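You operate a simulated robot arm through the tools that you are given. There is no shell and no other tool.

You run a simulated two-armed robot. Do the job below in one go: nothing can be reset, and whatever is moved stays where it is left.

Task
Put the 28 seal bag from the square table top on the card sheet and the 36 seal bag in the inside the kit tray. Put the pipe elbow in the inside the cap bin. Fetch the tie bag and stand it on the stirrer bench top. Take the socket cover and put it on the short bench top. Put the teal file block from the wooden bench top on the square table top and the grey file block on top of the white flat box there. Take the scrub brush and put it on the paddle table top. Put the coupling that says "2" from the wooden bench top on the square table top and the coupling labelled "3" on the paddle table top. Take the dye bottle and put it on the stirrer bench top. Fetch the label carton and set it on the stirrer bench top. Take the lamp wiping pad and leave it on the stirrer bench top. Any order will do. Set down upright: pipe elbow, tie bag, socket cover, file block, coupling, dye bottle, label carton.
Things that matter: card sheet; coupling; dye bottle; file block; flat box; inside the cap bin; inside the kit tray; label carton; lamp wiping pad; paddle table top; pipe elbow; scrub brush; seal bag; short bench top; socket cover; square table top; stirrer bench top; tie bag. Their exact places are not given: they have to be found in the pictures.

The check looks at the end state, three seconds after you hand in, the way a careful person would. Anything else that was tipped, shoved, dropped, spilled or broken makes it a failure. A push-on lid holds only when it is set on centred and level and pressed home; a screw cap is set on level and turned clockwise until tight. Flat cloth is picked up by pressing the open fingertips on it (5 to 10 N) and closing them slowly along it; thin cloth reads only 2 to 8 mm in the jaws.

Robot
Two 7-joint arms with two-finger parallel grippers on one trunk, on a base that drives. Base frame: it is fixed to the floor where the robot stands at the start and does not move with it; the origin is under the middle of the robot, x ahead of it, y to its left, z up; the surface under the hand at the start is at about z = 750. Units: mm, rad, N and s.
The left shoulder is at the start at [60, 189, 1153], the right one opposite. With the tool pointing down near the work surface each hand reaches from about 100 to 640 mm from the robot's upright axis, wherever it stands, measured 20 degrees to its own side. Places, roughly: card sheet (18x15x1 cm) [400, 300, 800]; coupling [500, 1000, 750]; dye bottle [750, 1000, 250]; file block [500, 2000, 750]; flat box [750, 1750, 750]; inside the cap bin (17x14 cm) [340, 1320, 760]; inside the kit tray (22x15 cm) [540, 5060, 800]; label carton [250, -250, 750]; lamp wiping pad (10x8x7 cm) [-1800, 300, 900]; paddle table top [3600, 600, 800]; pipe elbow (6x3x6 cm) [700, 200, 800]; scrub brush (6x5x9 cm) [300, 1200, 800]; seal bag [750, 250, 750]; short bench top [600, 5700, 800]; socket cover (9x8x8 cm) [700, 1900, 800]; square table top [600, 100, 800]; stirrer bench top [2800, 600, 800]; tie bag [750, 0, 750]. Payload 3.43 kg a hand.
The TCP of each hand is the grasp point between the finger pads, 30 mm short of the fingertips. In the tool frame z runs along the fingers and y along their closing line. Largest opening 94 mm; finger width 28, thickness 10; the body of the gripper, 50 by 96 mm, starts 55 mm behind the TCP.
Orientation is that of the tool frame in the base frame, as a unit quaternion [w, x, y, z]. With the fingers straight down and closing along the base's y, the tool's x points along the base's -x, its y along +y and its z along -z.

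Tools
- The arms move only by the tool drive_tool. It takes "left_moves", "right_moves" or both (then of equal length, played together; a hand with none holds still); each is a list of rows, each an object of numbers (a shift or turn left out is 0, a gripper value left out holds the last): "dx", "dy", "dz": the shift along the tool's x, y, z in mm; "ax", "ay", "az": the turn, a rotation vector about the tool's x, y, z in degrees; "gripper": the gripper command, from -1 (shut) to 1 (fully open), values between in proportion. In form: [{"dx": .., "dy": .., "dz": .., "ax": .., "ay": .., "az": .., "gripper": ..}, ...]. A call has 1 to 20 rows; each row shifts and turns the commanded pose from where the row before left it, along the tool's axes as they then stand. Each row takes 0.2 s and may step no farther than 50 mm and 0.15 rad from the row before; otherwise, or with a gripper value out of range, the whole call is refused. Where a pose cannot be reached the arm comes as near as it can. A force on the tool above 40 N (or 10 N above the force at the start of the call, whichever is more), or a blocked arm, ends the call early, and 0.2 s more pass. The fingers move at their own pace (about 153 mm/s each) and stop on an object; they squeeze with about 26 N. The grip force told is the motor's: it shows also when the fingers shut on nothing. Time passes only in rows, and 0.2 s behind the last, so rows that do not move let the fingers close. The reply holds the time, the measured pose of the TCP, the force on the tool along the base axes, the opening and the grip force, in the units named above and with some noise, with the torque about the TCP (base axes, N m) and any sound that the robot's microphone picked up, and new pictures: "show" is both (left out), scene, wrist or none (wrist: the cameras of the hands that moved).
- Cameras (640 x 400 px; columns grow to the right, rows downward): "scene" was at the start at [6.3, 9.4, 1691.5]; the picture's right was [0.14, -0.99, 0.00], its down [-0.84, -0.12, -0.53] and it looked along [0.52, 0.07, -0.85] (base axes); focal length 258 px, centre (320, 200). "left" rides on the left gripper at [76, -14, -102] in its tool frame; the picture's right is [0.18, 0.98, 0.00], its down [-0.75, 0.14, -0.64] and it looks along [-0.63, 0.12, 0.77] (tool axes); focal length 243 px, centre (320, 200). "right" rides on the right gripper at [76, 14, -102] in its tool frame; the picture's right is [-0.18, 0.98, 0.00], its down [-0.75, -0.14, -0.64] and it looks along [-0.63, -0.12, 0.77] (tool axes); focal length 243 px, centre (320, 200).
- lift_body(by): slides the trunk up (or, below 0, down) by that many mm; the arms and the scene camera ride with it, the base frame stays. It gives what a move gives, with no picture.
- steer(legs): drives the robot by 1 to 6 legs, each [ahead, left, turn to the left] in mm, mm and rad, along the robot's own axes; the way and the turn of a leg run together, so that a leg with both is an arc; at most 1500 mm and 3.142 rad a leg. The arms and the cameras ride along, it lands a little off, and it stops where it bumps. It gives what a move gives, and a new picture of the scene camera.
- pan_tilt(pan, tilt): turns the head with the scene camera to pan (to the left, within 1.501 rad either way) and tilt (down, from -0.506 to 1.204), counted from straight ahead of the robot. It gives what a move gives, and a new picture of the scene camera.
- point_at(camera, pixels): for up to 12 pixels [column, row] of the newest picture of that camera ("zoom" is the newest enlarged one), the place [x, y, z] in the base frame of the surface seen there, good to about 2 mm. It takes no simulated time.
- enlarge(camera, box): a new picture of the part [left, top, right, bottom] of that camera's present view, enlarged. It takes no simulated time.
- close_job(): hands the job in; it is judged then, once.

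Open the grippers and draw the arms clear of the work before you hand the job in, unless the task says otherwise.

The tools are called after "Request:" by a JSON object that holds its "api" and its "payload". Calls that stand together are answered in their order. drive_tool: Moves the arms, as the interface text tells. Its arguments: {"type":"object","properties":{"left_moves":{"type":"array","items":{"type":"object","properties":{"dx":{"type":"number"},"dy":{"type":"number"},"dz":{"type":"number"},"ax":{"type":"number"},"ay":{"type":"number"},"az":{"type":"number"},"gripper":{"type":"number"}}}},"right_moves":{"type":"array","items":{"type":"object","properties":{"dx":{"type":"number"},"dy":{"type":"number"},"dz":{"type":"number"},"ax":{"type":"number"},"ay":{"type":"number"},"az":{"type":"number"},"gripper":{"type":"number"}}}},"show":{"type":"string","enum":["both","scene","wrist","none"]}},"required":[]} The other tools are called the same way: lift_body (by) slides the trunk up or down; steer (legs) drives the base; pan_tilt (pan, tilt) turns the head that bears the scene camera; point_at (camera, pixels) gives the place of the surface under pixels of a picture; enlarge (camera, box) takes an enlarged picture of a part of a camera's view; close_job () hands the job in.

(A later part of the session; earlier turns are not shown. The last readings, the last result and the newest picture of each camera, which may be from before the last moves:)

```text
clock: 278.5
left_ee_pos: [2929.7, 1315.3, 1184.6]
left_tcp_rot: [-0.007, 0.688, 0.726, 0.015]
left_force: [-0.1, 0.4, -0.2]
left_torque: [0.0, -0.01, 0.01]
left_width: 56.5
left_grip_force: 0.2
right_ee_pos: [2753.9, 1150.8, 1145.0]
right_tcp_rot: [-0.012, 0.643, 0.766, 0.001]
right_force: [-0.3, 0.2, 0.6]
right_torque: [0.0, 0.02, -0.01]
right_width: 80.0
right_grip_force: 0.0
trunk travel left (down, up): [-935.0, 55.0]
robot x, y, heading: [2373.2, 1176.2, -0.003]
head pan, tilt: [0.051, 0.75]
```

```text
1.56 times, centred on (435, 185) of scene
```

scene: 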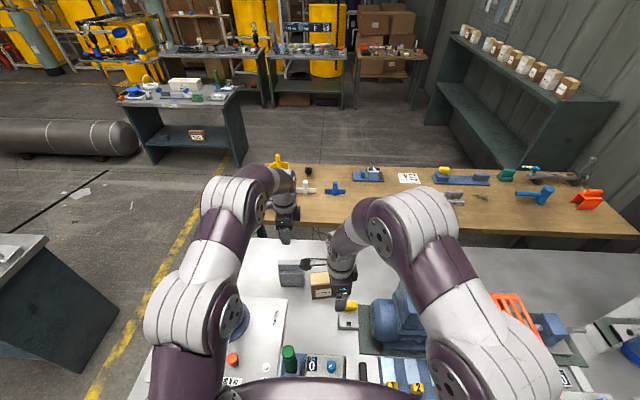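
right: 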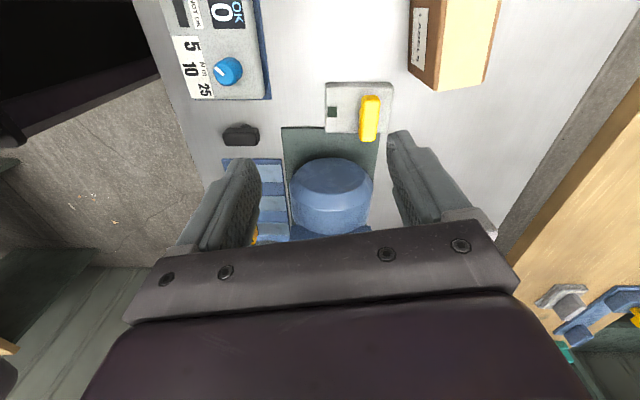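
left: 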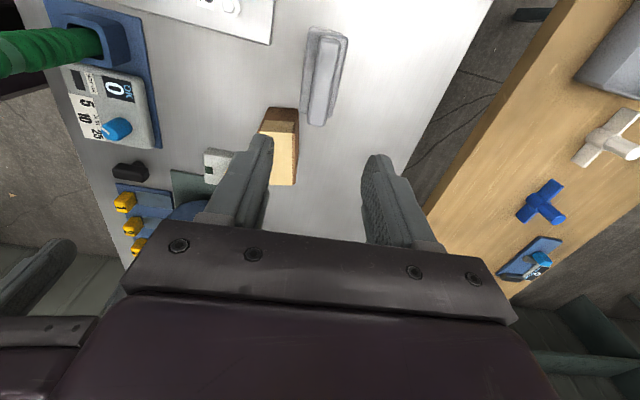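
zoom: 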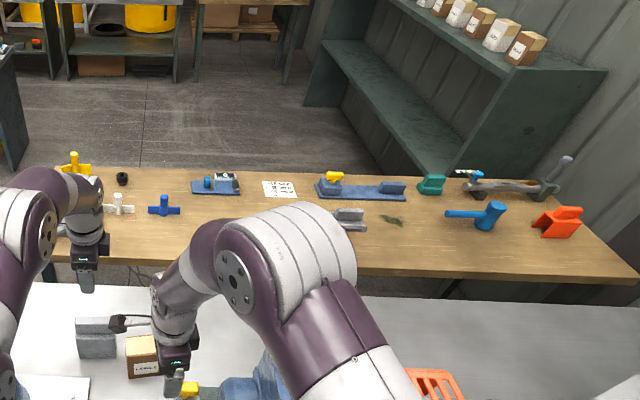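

Paddle table: front x≈3290, z≈820, too near this bench to approach from here — I'll go around later. Now the dye bottle: I back out to the aisle and turn round to face the wooden bench's back side.

Request:
{"api": "steer", "payload": {"legs": [[-700, 0, 0], [0, 0, 1.57], [0, 0, 1.57]]}}

Request:
{"api": "pan_tilt", "payload": {"pan": 0.0, "tilt": 0.8}}

```text
clock: 289.9
left_ee_pos: [1115.9, 1042.1, 1184.0]
left_tcp_rot: [0.016, 0.722, -0.692, 0.005]
left_force: [0.1, 0.2, 0.0]
left_torque: [0.04, 0.0, -0.02]
left_width: 56.4
left_grip_force: 0.0
right_ee_pos: [1294.5, 1204.5, 1145.1]
right_tcp_rot: [0.001, 0.762, -0.647, 0.013]
right_force: [-0.1, 0.0, 0.0]
right_torque: [0.02, 0.01, 0.01]
right_width: 80.0
right_grip_force: 0.1
trunk travel left (down, up): [-935.0, 55.0]
robot x, y, heading: [1679.7, 1173.0, 3.131]
head pan, tilt: [0.051, 0.75]
```

scene: 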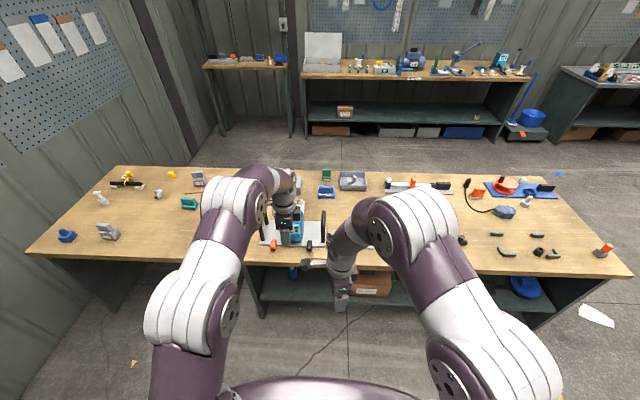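

```text
clock: 290.5
left_ee_pos: [1117.8, 1041.1, 1183.8]
left_tcp_rot: [0.016, 0.722, -0.692, 0.007]
left_force: [0.5, 0.5, 0.0]
left_torque: [-0.02, -0.01, 0.0]
left_width: 56.4
left_grip_force: 0.0
right_ee_pos: [1295.2, 1204.9, 1145.4]
right_tcp_rot: [0.001, 0.763, -0.646, 0.012]
right_force: [0.0, -0.4, 0.6]
right_torque: [-0.01, -0.01, 0.04]
right_width: 79.9
right_grip_force: 0.1
trunk travel left (down, up): [-935.0, 55.0]
robot x, y, heading: [1675.2, 1173.0, 3.133]
head pan, tilt: [0.0, 0.799]
```

scene: 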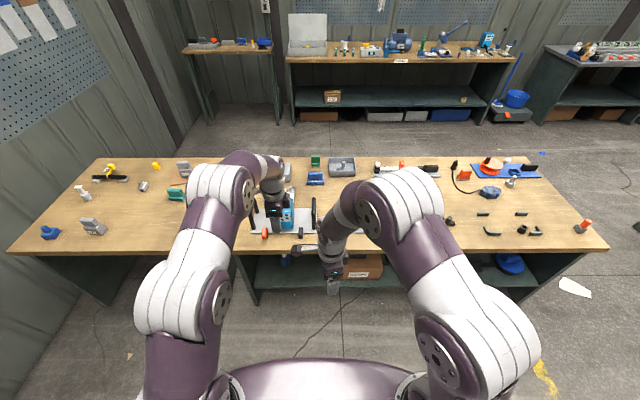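

A blue bottle shows on the lower shelf at (286,258). I zoom in.

Request:
{"api": "enlarge", "payload": {"camera": "scene", "box": [220, 220, 420, 320]}}

Request:
{"api": "point_at", "payload": {"camera": "scene", "pixels": [[286, 257], [286, 263], [262, 270], [310, 265], [280, 275], [365, 265], [250, 290], [285, 287], [470, 268]]}}

```text
3.20 times, centred on (320, 270) of scene
```

zoom: 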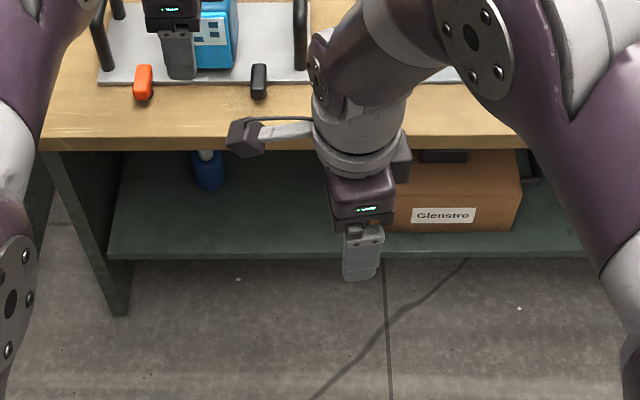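

```text
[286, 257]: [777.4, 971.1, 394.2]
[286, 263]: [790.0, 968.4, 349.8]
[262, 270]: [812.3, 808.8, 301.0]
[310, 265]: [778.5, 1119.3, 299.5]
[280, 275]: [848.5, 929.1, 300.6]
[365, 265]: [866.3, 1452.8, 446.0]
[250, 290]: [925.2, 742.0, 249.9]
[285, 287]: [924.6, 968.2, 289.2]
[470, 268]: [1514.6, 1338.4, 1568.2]
```

The bottle stands at about [775,970] on the z=300 shelf. I back up 150 mm and lower the trunk 650 mm to look under the table top.

Request:
{"api": "steer", "payload": {"legs": [[-150, 0, 0]]}}

Request:
{"api": "lift_body", "payload": {"by": -650}}

Request:
{"api": "pan_tilt", "payload": {"pan": 0.1, "tilt": 0.6}}

```text
clock: 291.9
left_ee_pos: [1264.3, 1039.5, 1182.0]
left_tcp_rot: [0.015, 0.722, -0.691, 0.006]
left_force: [-0.4, -0.2, 0.7]
left_torque: [-0.01, 0.0, 0.02]
left_width: 56.5
left_grip_force: 0.0
right_ee_pos: [1442.4, 1203.6, 1144.6]
right_tcp_rot: [-0.001, 0.763, -0.646, 0.013]
right_force: [-0.2, 0.1, 0.3]
right_torque: [0.0, -0.04, 0.04]
right_width: 80.1
right_grip_force: 0.1
trunk travel left (down, up): [-935.0, 55.0]
robot x, y, heading: [1827.0, 1173.5, 3.138]
head pan, tilt: [0.0, 0.799]
```

scene: 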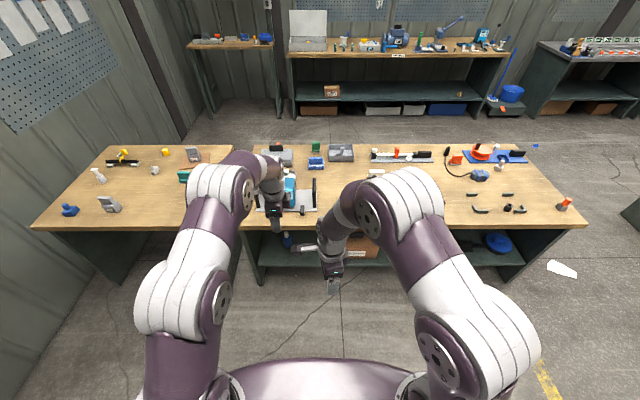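

```text
refused: -650 is not a number from -400 to 400
```

```text
clock: 292.6
left_ee_pos: [1267.8, 1039.0, 1184.9]
left_tcp_rot: [0.015, 0.722, -0.691, 0.006]
left_force: [0.1, -0.6, -0.5]
left_torque: [0.02, -0.02, 0.02]
left_width: 56.3
left_grip_force: 0.1
right_ee_pos: [1446.1, 1203.0, 1145.3]
right_tcp_rot: [0.001, 0.763, -0.647, 0.012]
right_force: [-0.2, 0.3, 0.1]
right_torque: [0.0, 0.01, 0.03]
right_width: 80.2
right_grip_force: 0.0
trunk travel left (down, up): [-935.0, 55.0]
robot x, y, heading: [1827.2, 1178.0, 3.133]
head pan, tilt: [0.099, 0.6]
```

scene: 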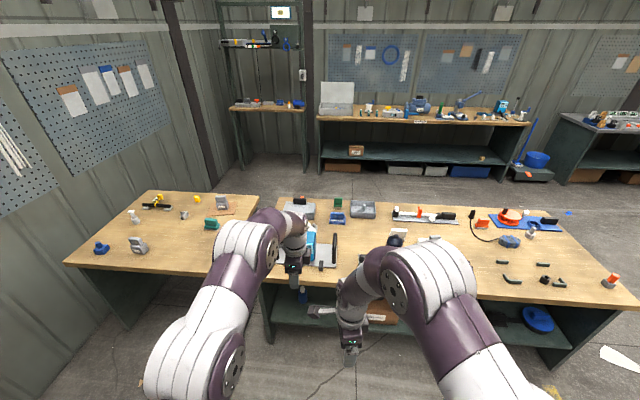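

The step is limited to 400; I lower in two steps.

Request:
{"api": "lift_body", "payload": {"by": -350}}

Request:
{"api": "lift_body", "payload": {"by": -300}}

Request:
{"api": "pan_tilt", "payload": {"pan": 0.1, "tilt": 0.6}}

```text
clock: 296.1
left_ee_pos: [1267.3, 1041.0, 833.2]
left_tcp_rot: [0.016, 0.723, -0.691, 0.005]
left_force: [-0.1, 0.1, -1.3]
left_torque: [0.0, 0.0, 0.02]
left_width: 56.5
left_grip_force: 0.0
right_ee_pos: [1444.5, 1204.7, 795.1]
right_tcp_rot: [0.002, 0.762, -0.647, 0.012]
right_force: [-0.1, 0.6, -0.2]
right_torque: [-0.01, 0.0, 0.0]
right_width: 80.0
right_grip_force: 0.0
trunk travel left (down, up): [-585.0, 405.0]
robot x, y, heading: [1827.2, 1172.7, 3.135]
head pan, tilt: [0.099, 0.6]
```

```text
clock: 299.1
left_ee_pos: [1266.8, 1039.9, 534.3]
left_tcp_rot: [0.015, 0.722, -0.691, 0.006]
left_force: [0.2, -0.4, -0.6]
left_torque: [0.05, 0.02, 0.0]
left_width: 56.4
left_grip_force: 0.0
right_ee_pos: [1444.3, 1202.8, 494.8]
right_tcp_rot: [0.001, 0.763, -0.646, 0.011]
right_force: [-0.1, 1.0, 0.5]
right_torque: [-0.02, 0.0, 0.02]
right_width: 79.9
right_grip_force: 0.0
trunk travel left (down, up): [-285.0, 705.0]
robot x, y, heading: [1827.5, 1173.5, 3.13]
head pan, tilt: [0.099, 0.6]
```

```text
clock: 299.6
left_ee_pos: [1266.7, 1040.6, 533.6]
left_tcp_rot: [0.015, 0.723, -0.691, 0.006]
left_force: [-0.3, 0.7, -1.0]
left_torque: [0.0, -0.01, 0.0]
left_width: 56.4
left_grip_force: 0.0
right_ee_pos: [1444.0, 1203.9, 496.2]
right_tcp_rot: [0.0, 0.763, -0.647, 0.012]
right_force: [0.5, 0.0, -0.3]
right_torque: [-0.02, 0.03, -0.01]
right_width: 80.0
right_grip_force: 0.1
trunk travel left (down, up): [-285.0, 705.0]
robot x, y, heading: [1828.9, 1172.4, 3.133]
head pan, tilt: [0.099, 0.6]
```

scene: 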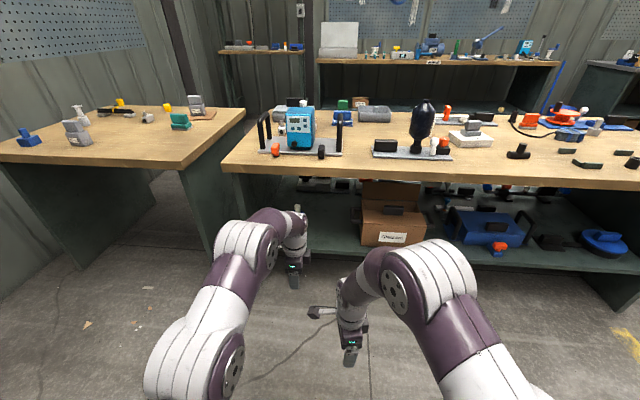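

The left hand hides the bottle. I turn the left hand back to the default yaw and pitch it 45° forward, so its camera looks horizontally at the shelf.

Request:
{"api": "drive_tool", "payload": {"left_moves": [{"az": -8}, {"az": -8}, {"az": -8}, {"az": -8}, {"az": -8}, {"az": -8}, {"az": -8}, {"az": -8}, {"az": -8}, {"az": -8}, {"az": -7}, {"ay": -7.5}, {"ay": -7.5}, {"ay": -7.5}, {"ay": -7.5}, {"ay": -7.5}, {"ay": -7.5}], "show": "both"}}

```text
clock: 303.2
left_ee_pos: [1265.1, 1038.8, 534.8]
left_tcp_rot: [0.015, 0.927, -0.008, -0.374]
left_force: [-0.5, -0.2, -0.3]
left_torque: [0.0, 0.01, 0.01]
left_width: 56.6
left_grip_force: 0.1
right_ee_pos: [1444.1, 1204.0, 494.7]
right_tcp_rot: [0.001, 0.762, -0.647, 0.011]
right_force: [0.0, 0.3, 0.4]
right_torque: [-0.02, 0.03, 0.0]
right_width: 79.8
right_grip_force: 0.2
trunk travel left (down, up): [-285.0, 705.0]
robot x, y, heading: [1826.9, 1171.4, 3.135]
head pan, tilt: [0.099, 0.6]
```

scene: 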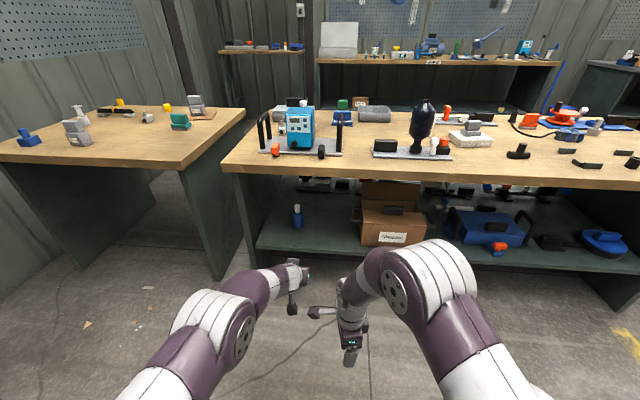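
left: 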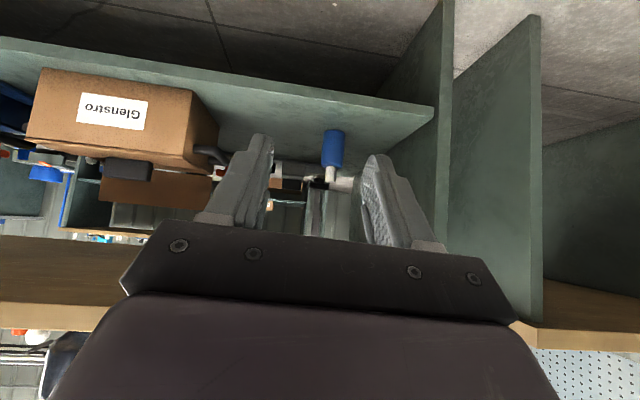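

The bottle is now seen in both views (scene (297,217), left (333,150), upside-down). I zoom and measure it.

Request:
{"api": "enlarge", "payload": {"camera": "scene", "box": [255, 170, 345, 250]}}

Request:
{"api": "point_at", "payload": {"camera": "zoom", "pixels": [[300, 250], [272, 250], [328, 250], [298, 170], [298, 190], [300, 275], [300, 205], [275, 290], [200, 300], [450, 200], [420, 230], [300, 120]]}}

```text
5.00 times, centred on (300, 210) of scene
```

zoom: 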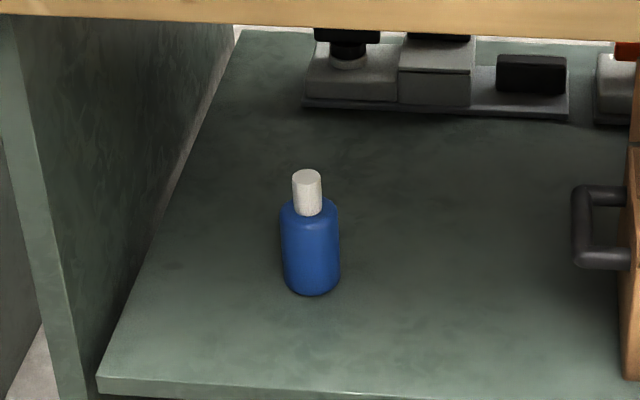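

```text
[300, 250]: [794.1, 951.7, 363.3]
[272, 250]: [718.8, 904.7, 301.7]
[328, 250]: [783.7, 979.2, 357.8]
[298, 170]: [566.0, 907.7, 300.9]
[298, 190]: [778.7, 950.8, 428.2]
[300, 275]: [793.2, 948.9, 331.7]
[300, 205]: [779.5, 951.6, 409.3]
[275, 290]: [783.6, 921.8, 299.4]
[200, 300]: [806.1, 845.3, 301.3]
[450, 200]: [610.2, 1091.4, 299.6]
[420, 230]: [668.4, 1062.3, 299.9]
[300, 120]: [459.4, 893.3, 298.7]
```

Bottle: body ≈56 mm wide, z 300–400, cap to ≈437. I refine its centre with the left camera.

Request:
{"api": "point_at", "payload": {"camera": "left", "pixels": [[333, 150], [325, 150], [342, 150], [333, 135], [333, 165], [331, 175], [331, 182], [300, 140], [360, 140], [430, 110]]}}

Request:
{"api": "enlarge", "payload": {"camera": "left", "box": [290, 110, 380, 200]}}

```text
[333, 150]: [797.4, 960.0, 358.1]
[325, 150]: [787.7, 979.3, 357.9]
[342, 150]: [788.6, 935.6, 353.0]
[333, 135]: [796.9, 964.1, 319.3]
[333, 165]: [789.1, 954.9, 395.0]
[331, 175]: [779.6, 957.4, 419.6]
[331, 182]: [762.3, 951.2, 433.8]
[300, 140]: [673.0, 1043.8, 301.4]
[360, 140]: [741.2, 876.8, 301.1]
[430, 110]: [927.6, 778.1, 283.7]
```

```text
4.44 times, centred on (335, 155) of left
```

zoom: 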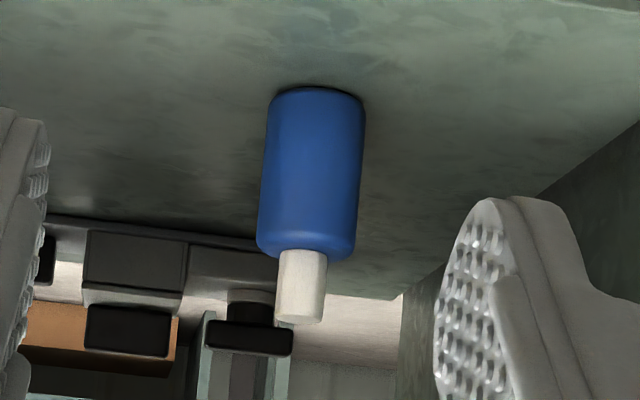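

Bottle centre ≈[770,957]. I lower the left hand to z≈362 and pitch it to 50°, then drive ahead 330 mm.

Request:
{"api": "drive_tool", "payload": {"left_moves": [{"dx": 30, "dz": 30, "gripper": 1}, {"dx": 30, "dz": 30}, {"dx": 30, "dz": 30}, {"dx": 31, "dz": 31}, {"ay": -5}], "show": "none"}}

Request:
{"api": "steer", "payload": {"legs": [[300, 0, 0.005]]}}

Request:
{"api": "drive_tool", "payload": {"left_moves": [{}], "show": "wrist"}}

```text
clock: 304.4
left_ee_pos: [1264.5, 1034.0, 361.4]
left_tcp_rot: [0.012, 0.903, -0.01, -0.428]
left_force: [0.8, -0.5, -1.0]
left_torque: [0.02, 0.01, 0.0]
left_width: 93.8
left_grip_force: 0.0
right_ee_pos: [1445.1, 1203.8, 495.8]
right_tcp_rot: [0.001, 0.763, -0.647, 0.012]
right_force: [-0.5, -0.9, 0.6]
right_torque: [-0.01, 0.01, -0.01]
right_width: 80.1
right_grip_force: 0.1
trunk travel left (down, up): [-285.0, 705.0]
robot x, y, heading: [1826.1, 1173.8, 3.13]
head pan, tilt: [0.099, 0.6]
```

```text
clock: 306.5
left_ee_pos: [963.0, 1032.6, 362.5]
left_tcp_rot: [0.014, 0.903, -0.006, -0.429]
left_force: [-0.2, -0.4, -0.3]
left_torque: [0.0, -0.01, -0.01]
left_width: 94.0
left_grip_force: 0.0
right_ee_pos: [1141.6, 1201.7, 495.9]
right_tcp_rot: [0.001, 0.765, -0.644, 0.012]
right_force: [0.1, 0.3, 0.2]
right_torque: [0.0, 0.0, 0.02]
right_width: 79.9
right_grip_force: 0.1
trunk travel left (down, up): [-285.0, 705.0]
robot x, y, heading: [1523.0, 1177.8, 3.14]
head pan, tilt: [0.099, 0.6]
```

scene: 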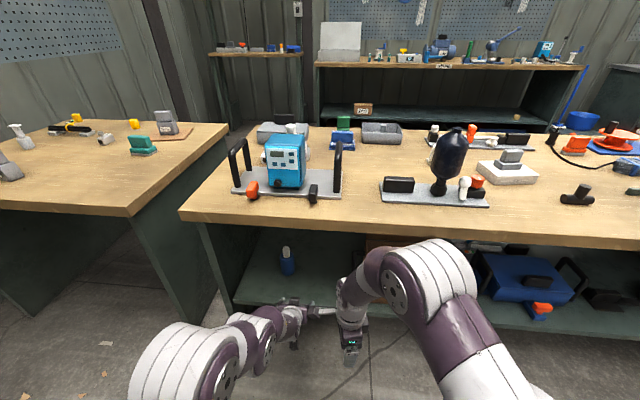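

```text
clock: 306.9
left_ee_pos: [963.4, 1033.2, 361.9]
left_tcp_rot: [0.013, 0.904, -0.008, -0.428]
left_force: [-0.2, 0.0, -0.9]
left_torque: [0.03, -0.02, 0.02]
left_width: 94.0
left_grip_force: 0.1
right_ee_pos: [1141.2, 1201.8, 494.4]
right_tcp_rot: [0.001, 0.766, -0.643, 0.011]
right_force: [0.1, -0.4, 0.1]
right_torque: [-0.02, -0.04, 0.03]
right_width: 80.2
right_grip_force: 0.0
trunk travel left (down, up): [-285.0, 705.0]
robot x, y, heading: [1523.3, 1178.3, 3.14]
head pan, tilt: [0.099, 0.6]
```

left: 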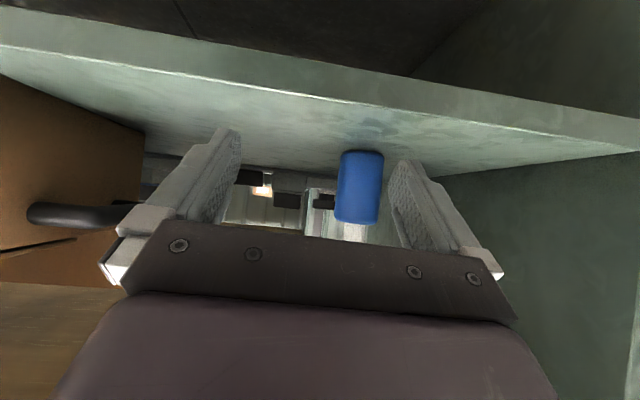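

Fingers are lined up at shelf height. I sidestep 76 mm to y=957 and advance 140 mm, then check.

Request:
{"api": "drive_tool", "payload": {"left_moves": [{"dy": 38}, {"dy": 38}, {"dx": -22.6, "dz": 29.3}, {"dx": -22.6, "dz": 29.3}, {"dx": -22.6, "dz": 29.3}], "show": "both"}}

```text
clock: 308.1
left_ee_pos: [847.0, 1014.9, 360.1]
left_tcp_rot: [0.013, 0.903, -0.007, -0.429]
left_force: [-0.5, -0.4, 0.5]
left_torque: [0.02, 0.0, 0.0]
left_width: 93.9
left_grip_force: 0.1
left hand out of reach, approached as far as the arm can: row 1, 2
right_ee_pos: [1143.6, 1201.4, 495.7]
right_tcp_rot: [0.001, 0.765, -0.644, 0.012]
right_force: [0.5, -0.1, -0.1]
right_torque: [0.03, 0.02, -0.02]
right_width: 80.2
right_grip_force: 0.1
trunk travel left (down, up): [-285.0, 705.0]
robot x, y, heading: [1525.3, 1173.5, 3.142]
head pan, tilt: [0.099, 0.6]
```

scene: 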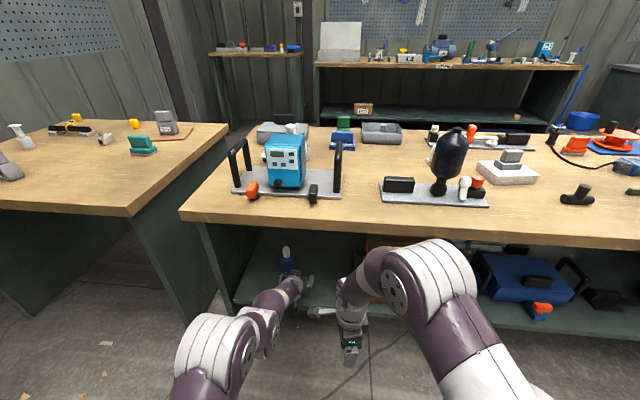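
left: 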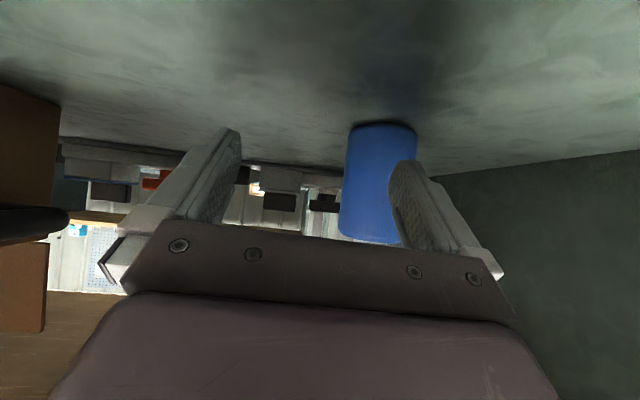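

The arm cannot sidestep enough, so I back the hand off 60 mm and shift the base 58 mm towards -y instead.

Request:
{"api": "drive_tool", "payload": {"left_moves": [{"dx": 22.6, "dz": -29.3}, {"dx": 22.6, "dz": -29.3}], "show": "none"}}

Request:
{"api": "steer", "payload": {"legs": [[0, 58, 0]]}}

Request:
{"api": "drive_tool", "payload": {"left_moves": [{}], "show": "wrist"}}

```text
clock: 308.7
left_ee_pos: [920.8, 1016.2, 361.1]
left_tcp_rot: [0.014, 0.904, -0.007, -0.428]
left_force: [0.2, -0.3, -0.1]
left_torque: [-0.01, 0.0, -0.03]
left_width: 93.9
left_grip_force: 0.0
right_ee_pos: [1142.8, 1202.2, 494.9]
right_tcp_rot: [0.002, 0.765, -0.644, 0.012]
right_force: [0.7, -0.4, -1.1]
right_torque: [-0.01, 0.0, -0.02]
right_width: 79.9
right_grip_force: 0.0
trunk travel left (down, up): [-285.0, 705.0]
robot x, y, heading: [1523.9, 1176.4, 3.141]
head pan, tilt: [0.099, 0.6]
```

```text
clock: 309.7
left_ee_pos: [921.5, 958.5, 361.5]
left_tcp_rot: [0.014, 0.904, -0.006, -0.428]
left_force: [-0.2, -0.8, 0.5]
left_torque: [0.0, -0.02, 0.01]
left_width: 93.8
left_grip_force: 0.1
right_ee_pos: [1142.4, 1143.3, 495.3]
right_tcp_rot: [0.0, 0.765, -0.644, 0.012]
right_force: [0.2, -1.0, -0.7]
right_torque: [0.07, 0.03, -0.03]
right_width: 79.8
right_grip_force: 0.1
trunk travel left (down, up): [-285.0, 705.0]
robot x, y, heading: [1524.1, 1120.8, 3.144]
head pan, tilt: [0.099, 0.6]
```

scene: 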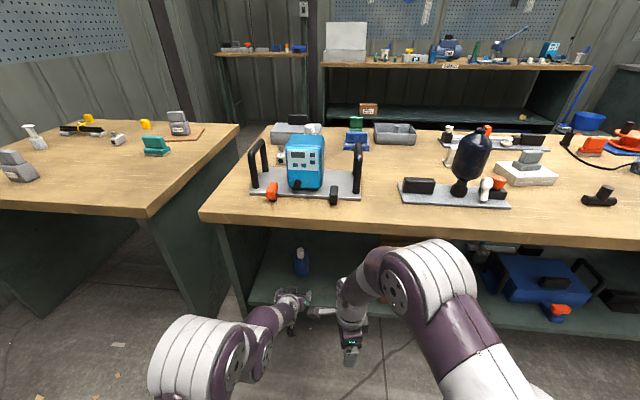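

```text
clock: 310.1
left_ee_pos: [920.9, 957.7, 361.4]
left_tcp_rot: [0.014, 0.903, -0.007, -0.429]
left_force: [0.6, -0.5, 0.1]
left_torque: [0.01, 0.04, 0.01]
left_width: 93.8
left_grip_force: 0.1
right_ee_pos: [1142.3, 1143.0, 495.3]
right_tcp_rot: [0.001, 0.765, -0.644, 0.012]
right_force: [-0.1, -0.7, -0.9]
right_torque: [0.03, 0.02, 0.01]
right_width: 80.0
right_grip_force: 0.1
trunk travel left (down, up): [-285.0, 705.0]
robot x, y, heading: [1525.9, 1115.0, 3.14]
head pan, tilt: [0.099, 0.6]
```

left: 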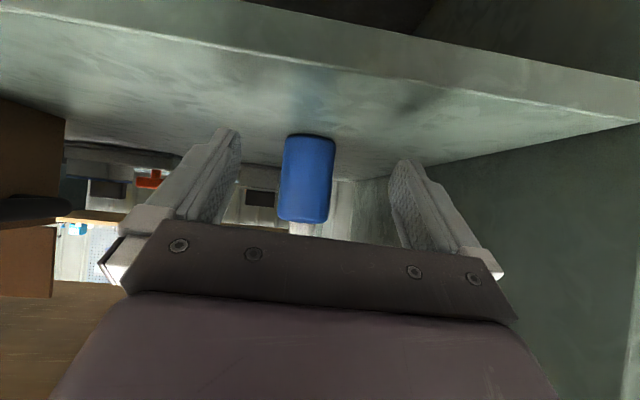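

I verify the bottle's position once more from here.

Request:
{"api": "point_at", "payload": {"camera": "left", "pixels": [[308, 178], [286, 178], [331, 178], [308, 145], [308, 215]]}}

```text
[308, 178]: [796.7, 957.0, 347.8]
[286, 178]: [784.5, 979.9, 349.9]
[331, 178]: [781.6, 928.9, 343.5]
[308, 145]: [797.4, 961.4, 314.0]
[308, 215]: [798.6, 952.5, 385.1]
```

Centre ≈[769,956]. I advance 144 mm so that the bottle lies between the pads.

Request:
{"api": "drive_tool", "payload": {"left_moves": [{"dx": -21.8, "dz": 28.7}, {"dx": -21.8, "dz": 28.7}, {"dx": -21.8, "dz": 28.7}, {"dx": -21.8, "dz": 28.7}], "show": "wrist"}}

```text
clock: 311.1
left_ee_pos: [778.9, 956.5, 354.1]
left_tcp_rot: [0.013, 0.904, -0.008, -0.428]
left_force: [0.6, 0.5, 0.0]
left_torque: [0.01, 0.0, 0.04]
left_width: 94.0
left_grip_force: 0.0
right_ee_pos: [1141.8, 1143.0, 495.2]
right_tcp_rot: [0.0, 0.765, -0.644, 0.012]
right_force: [-0.1, -0.2, 0.2]
right_torque: [-0.01, -0.01, -0.02]
right_width: 79.8
right_grip_force: 0.0
trunk travel left (down, up): [-285.0, 705.0]
robot x, y, heading: [1525.2, 1118.7, 3.146]
head pan, tilt: [0.099, 0.6]
```

left: 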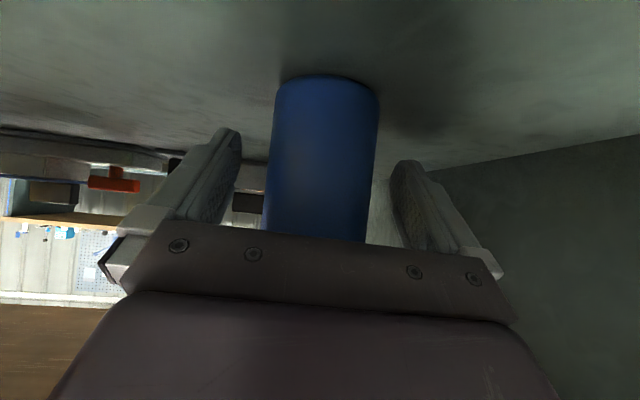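

The bottle is between the pads without contact. I close, and lift 25 mm.

Request:
{"api": "drive_tool", "payload": {"left_moves": [{"gripper": -1}, {"gripper": -1}, {"gripper": -1}, {"gripper": -1}, {"dx": -12, "dz": -10}, {"dx": -8, "dz": -6}], "show": "wrist"}}

```text
clock: 312.5
left_ee_pos: [777.4, 958.4, 381.3]
left_tcp_rot: [0.015, 0.904, -0.006, -0.428]
left_force: [0.9, 0.6, -2.4]
left_torque: [0.0, 0.03, -0.04]
left_width: 62.5
left_grip_force: 26.5
right_ee_pos: [1143.1, 1143.6, 494.8]
right_tcp_rot: [0.001, 0.765, -0.644, 0.011]
right_force: [0.0, -0.4, -0.3]
right_torque: [0.03, 0.03, -0.04]
right_width: 80.0
right_grip_force: 0.0
trunk travel left (down, up): [-285.0, 705.0]
robot x, y, heading: [1522.9, 1117.2, 3.146]
head pan, tilt: [0.099, 0.6]
```

left: 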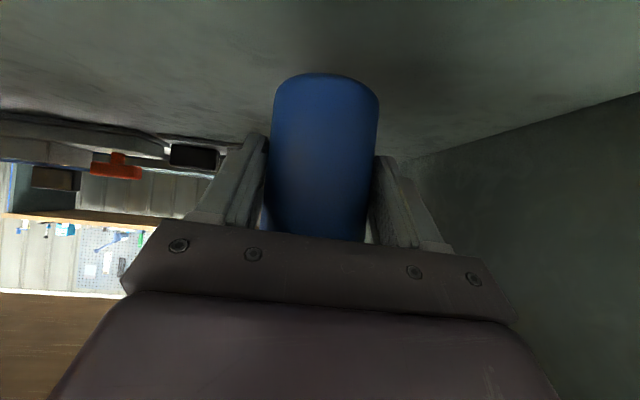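

The bottle is held (2.4 N). I back out from under the bench and raise the trunk.

Request:
{"api": "steer", "payload": {"legs": [[-380, 0, 0]]}}

Request:
{"api": "lift_body", "payload": {"by": 400}}

Request:
{"api": "lift_body", "payload": {"by": 200}}

Request:
{"api": "drive_tool", "payload": {"left_moves": [{}], "show": "both"}}

```text
clock: 314.9
left_ee_pos: [1160.1, 957.3, 380.3]
left_tcp_rot: [0.014, 0.904, -0.006, -0.428]
left_force: [0.2, -0.6, -3.1]
left_torque: [0.01, -0.04, -0.03]
left_width: 62.4
left_grip_force: 25.5
right_ee_pos: [1524.9, 1144.0, 495.0]
right_tcp_rot: [0.001, 0.765, -0.643, 0.011]
right_force: [0.2, -1.1, 0.2]
right_torque: [0.0, -0.01, -0.01]
right_width: 79.8
right_grip_force: 0.1
trunk travel left (down, up): [-285.0, 705.0]
robot x, y, heading: [1905.0, 1113.8, -3.141]
head pan, tilt: [0.099, 0.6]
```

scene: 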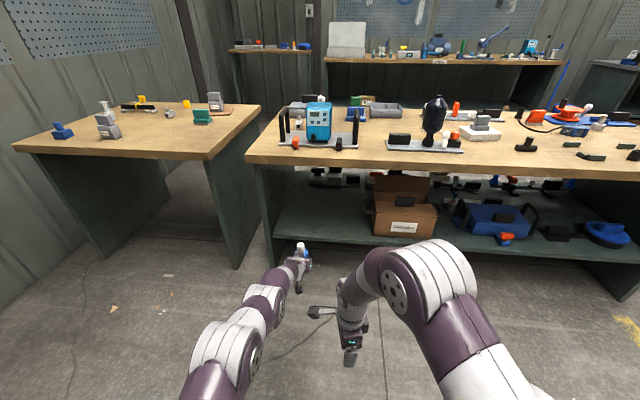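

```text
clock: 318.7
left_ee_pos: [1160.4, 957.2, 779.0]
left_tcp_rot: [0.015, 0.904, -0.006, -0.428]
left_force: [-0.5, 0.4, -3.5]
left_torque: [-0.02, -0.06, -0.01]
left_width: 62.3
left_grip_force: 25.9
right_ee_pos: [1525.9, 1142.9, 893.3]
right_tcp_rot: [0.0, 0.766, -0.643, 0.012]
right_force: [0.1, -0.8, 0.5]
right_torque: [-0.01, 0.01, -0.02]
right_width: 79.9
right_grip_force: 0.2
trunk travel left (down, up): [-685.0, 305.0]
robot x, y, heading: [1909.1, 1115.4, -3.142]
head pan, tilt: [0.099, 0.6]
```

```text
clock: 320.9
left_ee_pos: [1160.1, 957.2, 981.4]
left_tcp_rot: [0.014, 0.904, -0.006, -0.428]
left_force: [0.9, -0.8, -2.6]
left_torque: [-0.01, -0.05, 0.02]
left_width: 62.0
left_grip_force: 25.8
right_ee_pos: [1524.6, 1142.2, 1094.5]
right_tcp_rot: [0.0, 0.766, -0.643, 0.012]
right_force: [1.1, 0.3, -1.0]
right_torque: [-0.04, -0.01, 0.0]
right_width: 79.8
right_grip_force: 0.0
trunk travel left (down, up): [-885.0, 105.0]
robot x, y, heading: [1904.3, 1114.6, -3.14]
head pan, tilt: [0.099, 0.6]
```

```text
clock: 321.3
left_ee_pos: [1161.3, 958.1, 980.8]
left_tcp_rot: [0.014, 0.903, -0.006, -0.428]
left_force: [-0.2, -0.7, -3.4]
left_torque: [0.03, -0.04, 0.0]
left_width: 62.3
left_grip_force: 26.1
right_ee_pos: [1523.4, 1142.9, 1095.5]
right_tcp_rot: [0.002, 0.765, -0.644, 0.012]
right_force: [0.3, 0.0, -1.0]
right_torque: [0.0, -0.01, -0.01]
right_width: 79.8
right_grip_force: 0.0
trunk travel left (down, up): [-885.0, 105.0]
robot x, y, heading: [1906.2, 1116.4, -3.139]
head pan, tilt: [0.099, 0.6]
```

scene: 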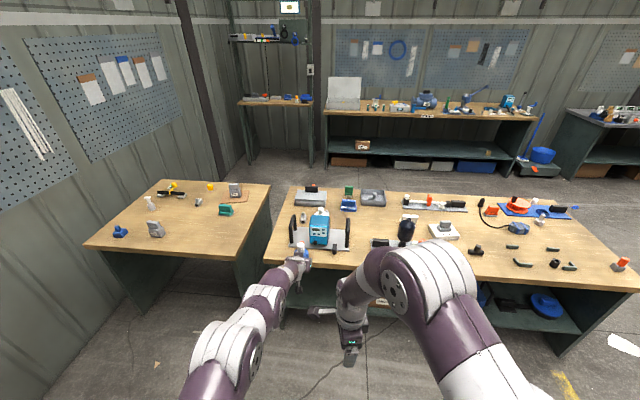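
left: 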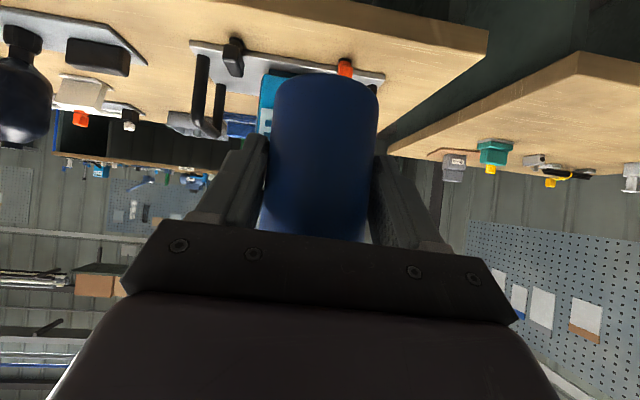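

The left arm is stretched far; before turning I retract the left hand by about 230 mm and go 120 mm ahead for turning room.

Request:
{"api": "drive_tool", "payload": {"left_moves": [{"dx": 29, "dz": -35.5}, {"dx": 29, "dz": -35.5}, {"dx": 29, "dz": -35.5}, {"dx": 29, "dz": -35.5}, {"dx": 29, "dz": -35.5}], "show": "none"}}

Request:
{"api": "steer", "payload": {"legs": [[150, 0, 0], [0, 0, -1.57], [0, 0, -1.57]]}}

```text
clock: 322.5
left_ee_pos: [1355.8, 962.7, 964.7]
left_tcp_rot: [0.018, 0.903, -0.005, -0.428]
left_force: [0.6, -0.5, -2.2]
left_torque: [0.03, -0.03, 0.04]
left_width: 61.8
left_grip_force: 26.4
left hand out of reach, approached as far as the arm can: row 4
right_ee_pos: [1525.7, 1142.9, 1096.1]
right_tcp_rot: [0.001, 0.765, -0.643, 0.012]
right_force: [0.1, 0.1, 0.7]
right_torque: [0.01, 0.0, 0.02]
right_width: 79.9
right_grip_force: 0.0
trunk travel left (down, up): [-885.0, 105.0]
robot x, y, heading: [1911.1, 1117.6, -3.142]
head pan, tilt: [0.099, 0.6]
```

```text
clock: 331.5
left_ee_pos: [2310.1, 1271.8, 962.8]
left_tcp_rot: [0.427, 0.004, 0.904, 0.019]
left_force: [0.7, 0.3, -2.6]
left_torque: [0.02, 0.03, 0.01]
left_width: 61.1
left_grip_force: 25.5
right_ee_pos: [2139.9, 1091.4, 1095.6]
right_tcp_rot: [-0.012, 0.643, 0.766, 0.001]
right_force: [-0.5, -0.2, 0.1]
right_torque: [0.0, 0.02, -0.02]
right_width: 80.2
right_grip_force: 0.1
trunk travel left (down, up): [-885.0, 105.0]
robot x, y, heading: [1757.6, 1116.0, 0.001]
head pan, tilt: [0.099, 0.6]
```

scene: 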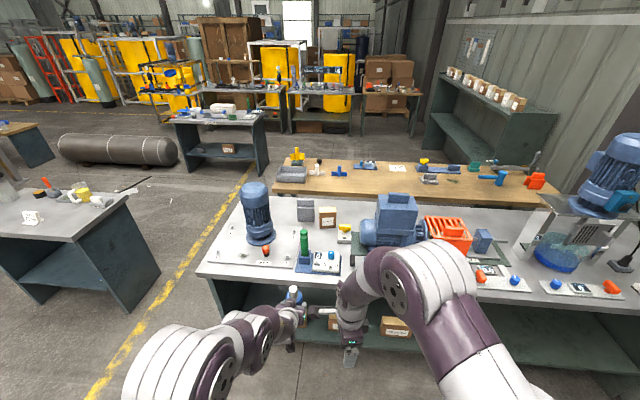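

I measure the gauge and lever in front of the planned bottle place [2785,1195], since the tilted hand passes over them.

Request:
{"api": "enlarge", "payload": {"camera": "scene", "box": [270, 190, 370, 280]}}

Request:
{"api": "point_at", "payload": {"camera": "zoom", "pixels": [[270, 285], [200, 295], [240, 265], [245, 300], [270, 260], [150, 195], [320, 205], [330, 180], [285, 230], [250, 210], [345, 315], [200, 250]]}}

```text
4.44 times, centred on (320, 235) of scene
```

zoom: 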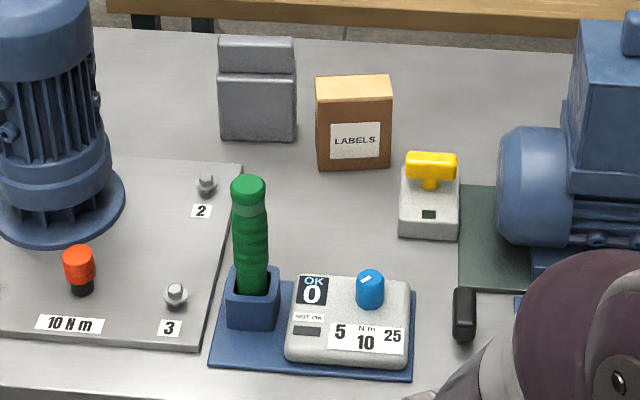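

```text
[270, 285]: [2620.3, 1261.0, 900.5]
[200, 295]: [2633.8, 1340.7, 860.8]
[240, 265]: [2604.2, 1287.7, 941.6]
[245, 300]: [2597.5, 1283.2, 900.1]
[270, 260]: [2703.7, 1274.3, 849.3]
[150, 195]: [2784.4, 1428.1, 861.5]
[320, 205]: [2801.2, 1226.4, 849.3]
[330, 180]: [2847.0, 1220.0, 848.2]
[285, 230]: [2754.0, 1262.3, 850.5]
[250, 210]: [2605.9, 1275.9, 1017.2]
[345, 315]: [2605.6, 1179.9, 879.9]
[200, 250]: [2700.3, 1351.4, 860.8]
```

The picture shows both earlier items standing. I choose the bottle place [2828,1200] (the tilted hand's camera then clears the gauge knob). I raise the trunk 60 mm and drive to bring it there.

Request:
{"api": "lift_body", "payload": {"by": 60}}

Request:
{"api": "steer", "payload": {"legs": [[250, -72, 0], [255, 0, 0]]}}

Request:
{"api": "drive_tool", "payload": {"left_moves": [{}], "show": "wrist"}}

```text
clock: 332.5
left_ee_pos: [2311.2, 1271.8, 1022.8]
left_tcp_rot: [0.426, 0.005, 0.904, 0.018]
left_force: [-0.6, -0.7, -2.9]
left_torque: [0.02, 0.03, -0.04]
left_width: 61.3
left_grip_force: 25.9
right_ee_pos: [2140.6, 1091.4, 1155.7]
right_tcp_rot: [-0.013, 0.644, 0.765, 0.0]
right_force: [-0.2, 1.0, 0.0]
right_torque: [0.0, 0.0, 0.01]
right_width: 79.9
right_grip_force: 0.1
trunk travel left (down, up): [-945.0, 45.0]
robot x, y, heading: [1757.0, 1118.1, 0.0]
head pan, tilt: [0.099, 0.6]
```

```text
clock: 335.8
left_ee_pos: [2812.4, 1200.6, 1022.7]
left_tcp_rot: [0.427, 0.002, 0.904, 0.019]
left_force: [-0.3, -0.4, -2.2]
left_torque: [0.01, 0.06, 0.0]
left_width: 61.1
left_grip_force: 26.4
right_ee_pos: [2641.4, 1020.0, 1154.7]
right_tcp_rot: [-0.012, 0.643, 0.765, 0.001]
right_force: [1.1, -0.3, 0.0]
right_torque: [0.01, 0.01, -0.02]
right_width: 79.9
right_grip_force: 0.1
trunk travel left (down, up): [-945.0, 45.0]
robot x, y, heading: [2262.3, 1042.8, -0.0]
head pan, tilt: [0.099, 0.6]
```

scene: 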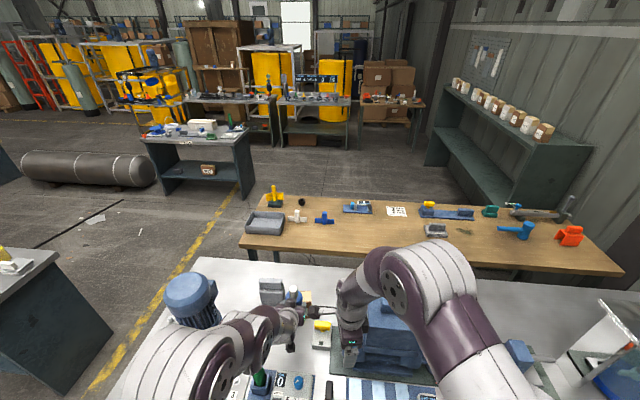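

```text
clock: 336.2
left_ee_pos: [2812.9, 1202.0, 1021.3]
left_tcp_rot: [0.426, 0.004, 0.905, 0.019]
left_force: [0.0, 0.0, -3.4]
left_torque: [0.01, 0.04, 0.04]
left_width: 60.9
left_grip_force: 25.9
right_ee_pos: [2641.0, 1020.6, 1155.6]
right_tcp_rot: [-0.013, 0.643, 0.766, 0.001]
right_force: [-0.3, -0.2, -0.6]
right_torque: [-0.05, 0.0, 0.02]
right_width: 80.1
right_grip_force: 0.0
trunk travel left (down, up): [-945.0, 45.0]
robot x, y, heading: [2260.4, 1046.8, -0.001]
head pan, tilt: [0.099, 0.6]
```

left: 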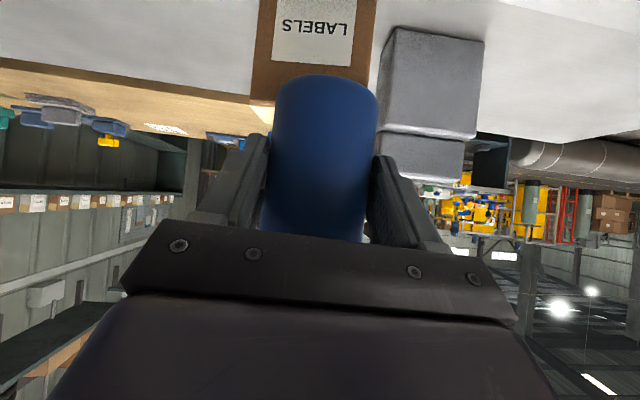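

The bottle is over its place with ~18 mm to the carton. I lower it straight down in steps.

Request:
{"api": "drive_tool", "payload": {"left_moves": [{"dx": 30.8, "dy": -1.5, "dz": 25.5}, {"dx": 30.8, "dy": -1.5, "dz": 25.5}, {"dx": 19.3, "dy": -1, "dz": 16}], "show": "both"}}

Request:
{"api": "enlarge", "payload": {"camera": "scene", "box": [220, 260, 380, 400]}}

```text
clock: 337.0
left_ee_pos: [2814.5, 1201.3, 916.1]
left_tcp_rot: [0.428, 0.004, 0.904, 0.018]
left_force: [0.5, 0.0, -2.6]
left_torque: [-0.02, 0.06, 0.01]
left_width: 61.1
left_grip_force: 26.3
right_ee_pos: [2642.8, 1019.7, 1155.3]
right_tcp_rot: [-0.011, 0.643, 0.766, 0.001]
right_force: [0.4, 0.9, 0.3]
right_torque: [-0.01, 0.03, 0.01]
right_width: 80.2
right_grip_force: 0.1
trunk travel left (down, up): [-945.0, 45.0]
robot x, y, heading: [2260.6, 1045.7, 0.004]
head pan, tilt: [0.099, 0.6]
```

scene: 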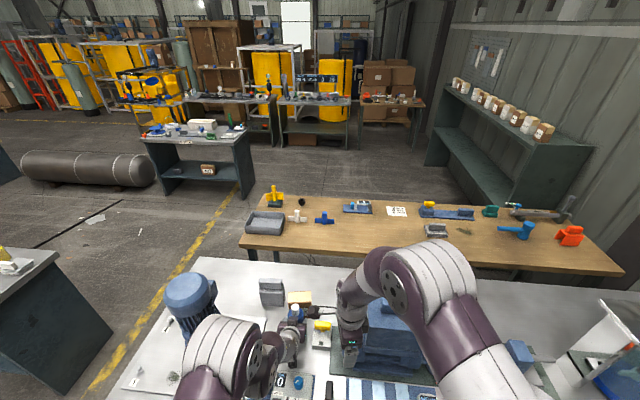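
left: 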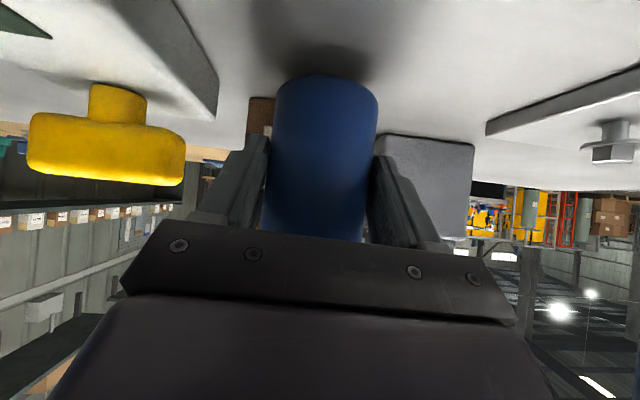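

```text
2.86 times, centred on (300, 330) of scene
```

zoom: 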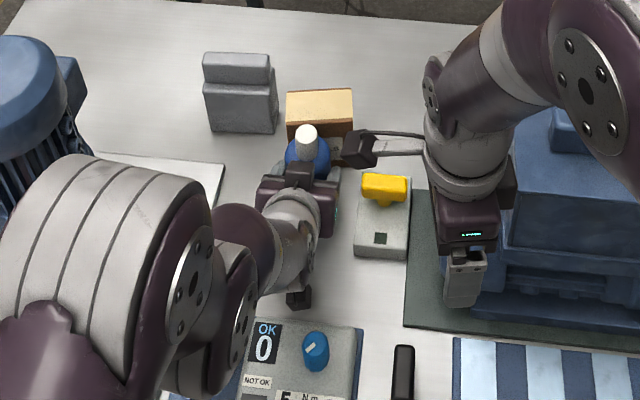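

The green lever is hidden behind the left forearm; I check the forearm's height there.

Request:
{"api": "point_at", "payload": {"camera": "zoom", "pixels": [[250, 240], [240, 310], [195, 320], [220, 370], [130, 250], [300, 230], [285, 270], [298, 298], [325, 230]]}}

```text
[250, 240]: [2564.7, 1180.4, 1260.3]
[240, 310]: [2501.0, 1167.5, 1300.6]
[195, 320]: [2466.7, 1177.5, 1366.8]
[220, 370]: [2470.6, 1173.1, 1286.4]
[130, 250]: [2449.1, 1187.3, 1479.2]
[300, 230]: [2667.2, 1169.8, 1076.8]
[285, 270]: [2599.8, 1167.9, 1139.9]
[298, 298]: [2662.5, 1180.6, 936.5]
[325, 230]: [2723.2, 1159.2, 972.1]
```

Clear. I lower the last 11 mm in small steps.

Request:
{"api": "drive_tool", "payload": {"left_moves": [{"dx": 5.4, "dy": -0.3, "dz": 4.5}, {"dx": 1.5, "dz": 1.3}, {"dx": 1.2, "dz": 1}, {}], "show": "none"}}

```text
clock: 338.0
left_ee_pos: [2813.8, 1200.4, 906.1]
left_tcp_rot: [0.426, 0.003, 0.904, 0.02]
left_force: [0.6, -1.1, -2.1]
left_torque: [-0.05, 0.01, 0.01]
left_width: 61.0
left_grip_force: 26.2
right_ee_pos: [2643.3, 1020.2, 1155.4]
right_tcp_rot: [-0.012, 0.642, 0.766, 0.001]
right_force: [-0.1, -0.3, 0.5]
right_torque: [-0.04, -0.02, 0.0]
right_width: 80.0
right_grip_force: 0.0
trunk travel left (down, up): [-945.0, 45.0]
robot x, y, heading: [2257.2, 1046.9, 0.0]
head pan, tilt: [0.099, 0.6]
```

Not in contact yet; I continue 1 mm at a time.

Request:
{"api": "drive_tool", "payload": {"left_moves": [{"dx": 0.8, "dz": 0.65}, {"dx": 0.8, "dz": 0.65}, {}], "show": "none"}}

```text
clock: 338.8
left_ee_pos: [2814.6, 1200.6, 906.0]
left_tcp_rot: [0.428, 0.003, 0.903, 0.019]
left_force: [-1.3, 0.9, 10.6]
left_torque: [-0.36, -0.18, -0.03]
left_width: 60.9
left_grip_force: 25.6
right_ee_pos: [2641.0, 1019.4, 1155.4]
right_tcp_rot: [-0.011, 0.643, 0.766, 0.002]
right_force: [0.0, 0.6, 0.5]
right_torque: [-0.01, 0.03, -0.05]
right_width: 79.8
right_grip_force: 0.0
trunk travel left (down, up): [-945.0, 45.0]
robot x, y, heading: [2259.8, 1043.0, 0.003]
head pan, tilt: [0.099, 0.6]
```

Contact (13 N change). I open the fingers moderately and withdraw along the tool axis (back and up).

Request:
{"api": "drive_tool", "payload": {"left_moves": [{"gripper": 0.7}, {"gripper": 0.7}, {"dz": -20}, {"dz": -30}, {"dz": -40}, {"dz": -40}, {"dz": -40}], "show": "both"}}

Request:
{"api": "enlarge", "payload": {"camera": "scene", "box": [220, 260, 380, 400]}}

```text
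clock: 340.4
left_ee_pos: [2721.9, 1198.1, 1017.9]
left_tcp_rot: [0.423, 0.011, 0.905, 0.034]
left_force: [-0.2, -0.5, -0.5]
left_torque: [0.03, -0.02, 0.01]
left_width: 79.7
left_grip_force: 0.2
left hand out of reach, approached as far as the arm can: row 5, 6, 7
right_ee_pos: [2641.9, 1020.0, 1155.7]
right_tcp_rot: [-0.012, 0.643, 0.766, 0.002]
right_force: [0.5, 0.3, -0.4]
right_torque: [0.01, 0.01, 0.06]
right_width: 79.6
right_grip_force: 0.1
trunk travel left (down, up): [-945.0, 45.0]
robot x, y, heading: [2260.9, 1047.7, -0.002]
head pan, tilt: [0.099, 0.6]
```

scene: 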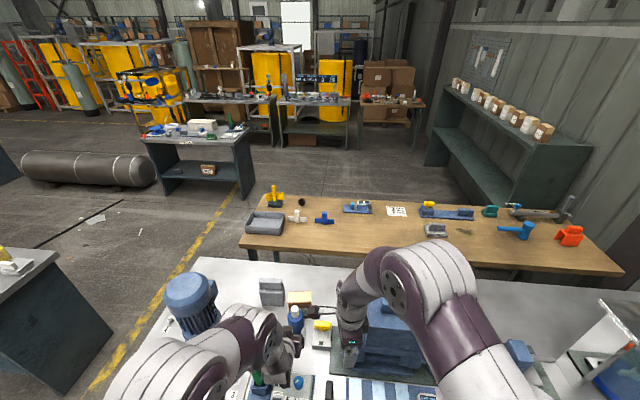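
left: 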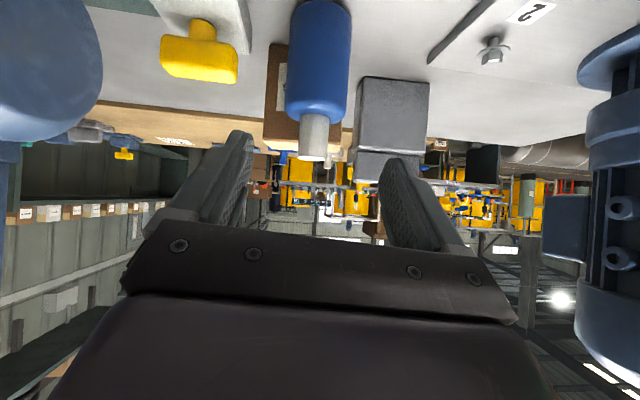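

```text
2.86 times, centred on (300, 330) of scene
```

zoom: 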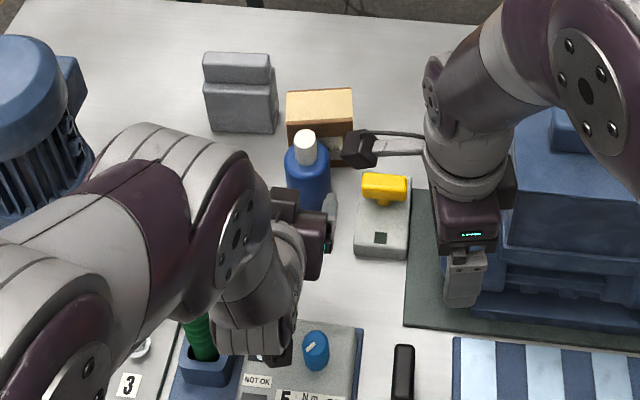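

The bottle stands upright. Before moving away I check how the left wrist lies relative to the green lever (x≈2610, y≈1278, top 1038).

Request:
{"api": "point_at", "payload": {"camera": "zoom", "pixels": [[250, 330], [275, 355], [215, 315], [285, 290], [320, 240], [200, 335], [240, 345], [290, 350]]}}

```text
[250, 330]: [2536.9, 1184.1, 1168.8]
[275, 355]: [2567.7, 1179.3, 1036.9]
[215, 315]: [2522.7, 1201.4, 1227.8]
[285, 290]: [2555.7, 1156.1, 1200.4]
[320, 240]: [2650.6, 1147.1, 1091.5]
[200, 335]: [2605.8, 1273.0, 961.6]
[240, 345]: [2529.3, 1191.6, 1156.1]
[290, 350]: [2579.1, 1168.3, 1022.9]
```

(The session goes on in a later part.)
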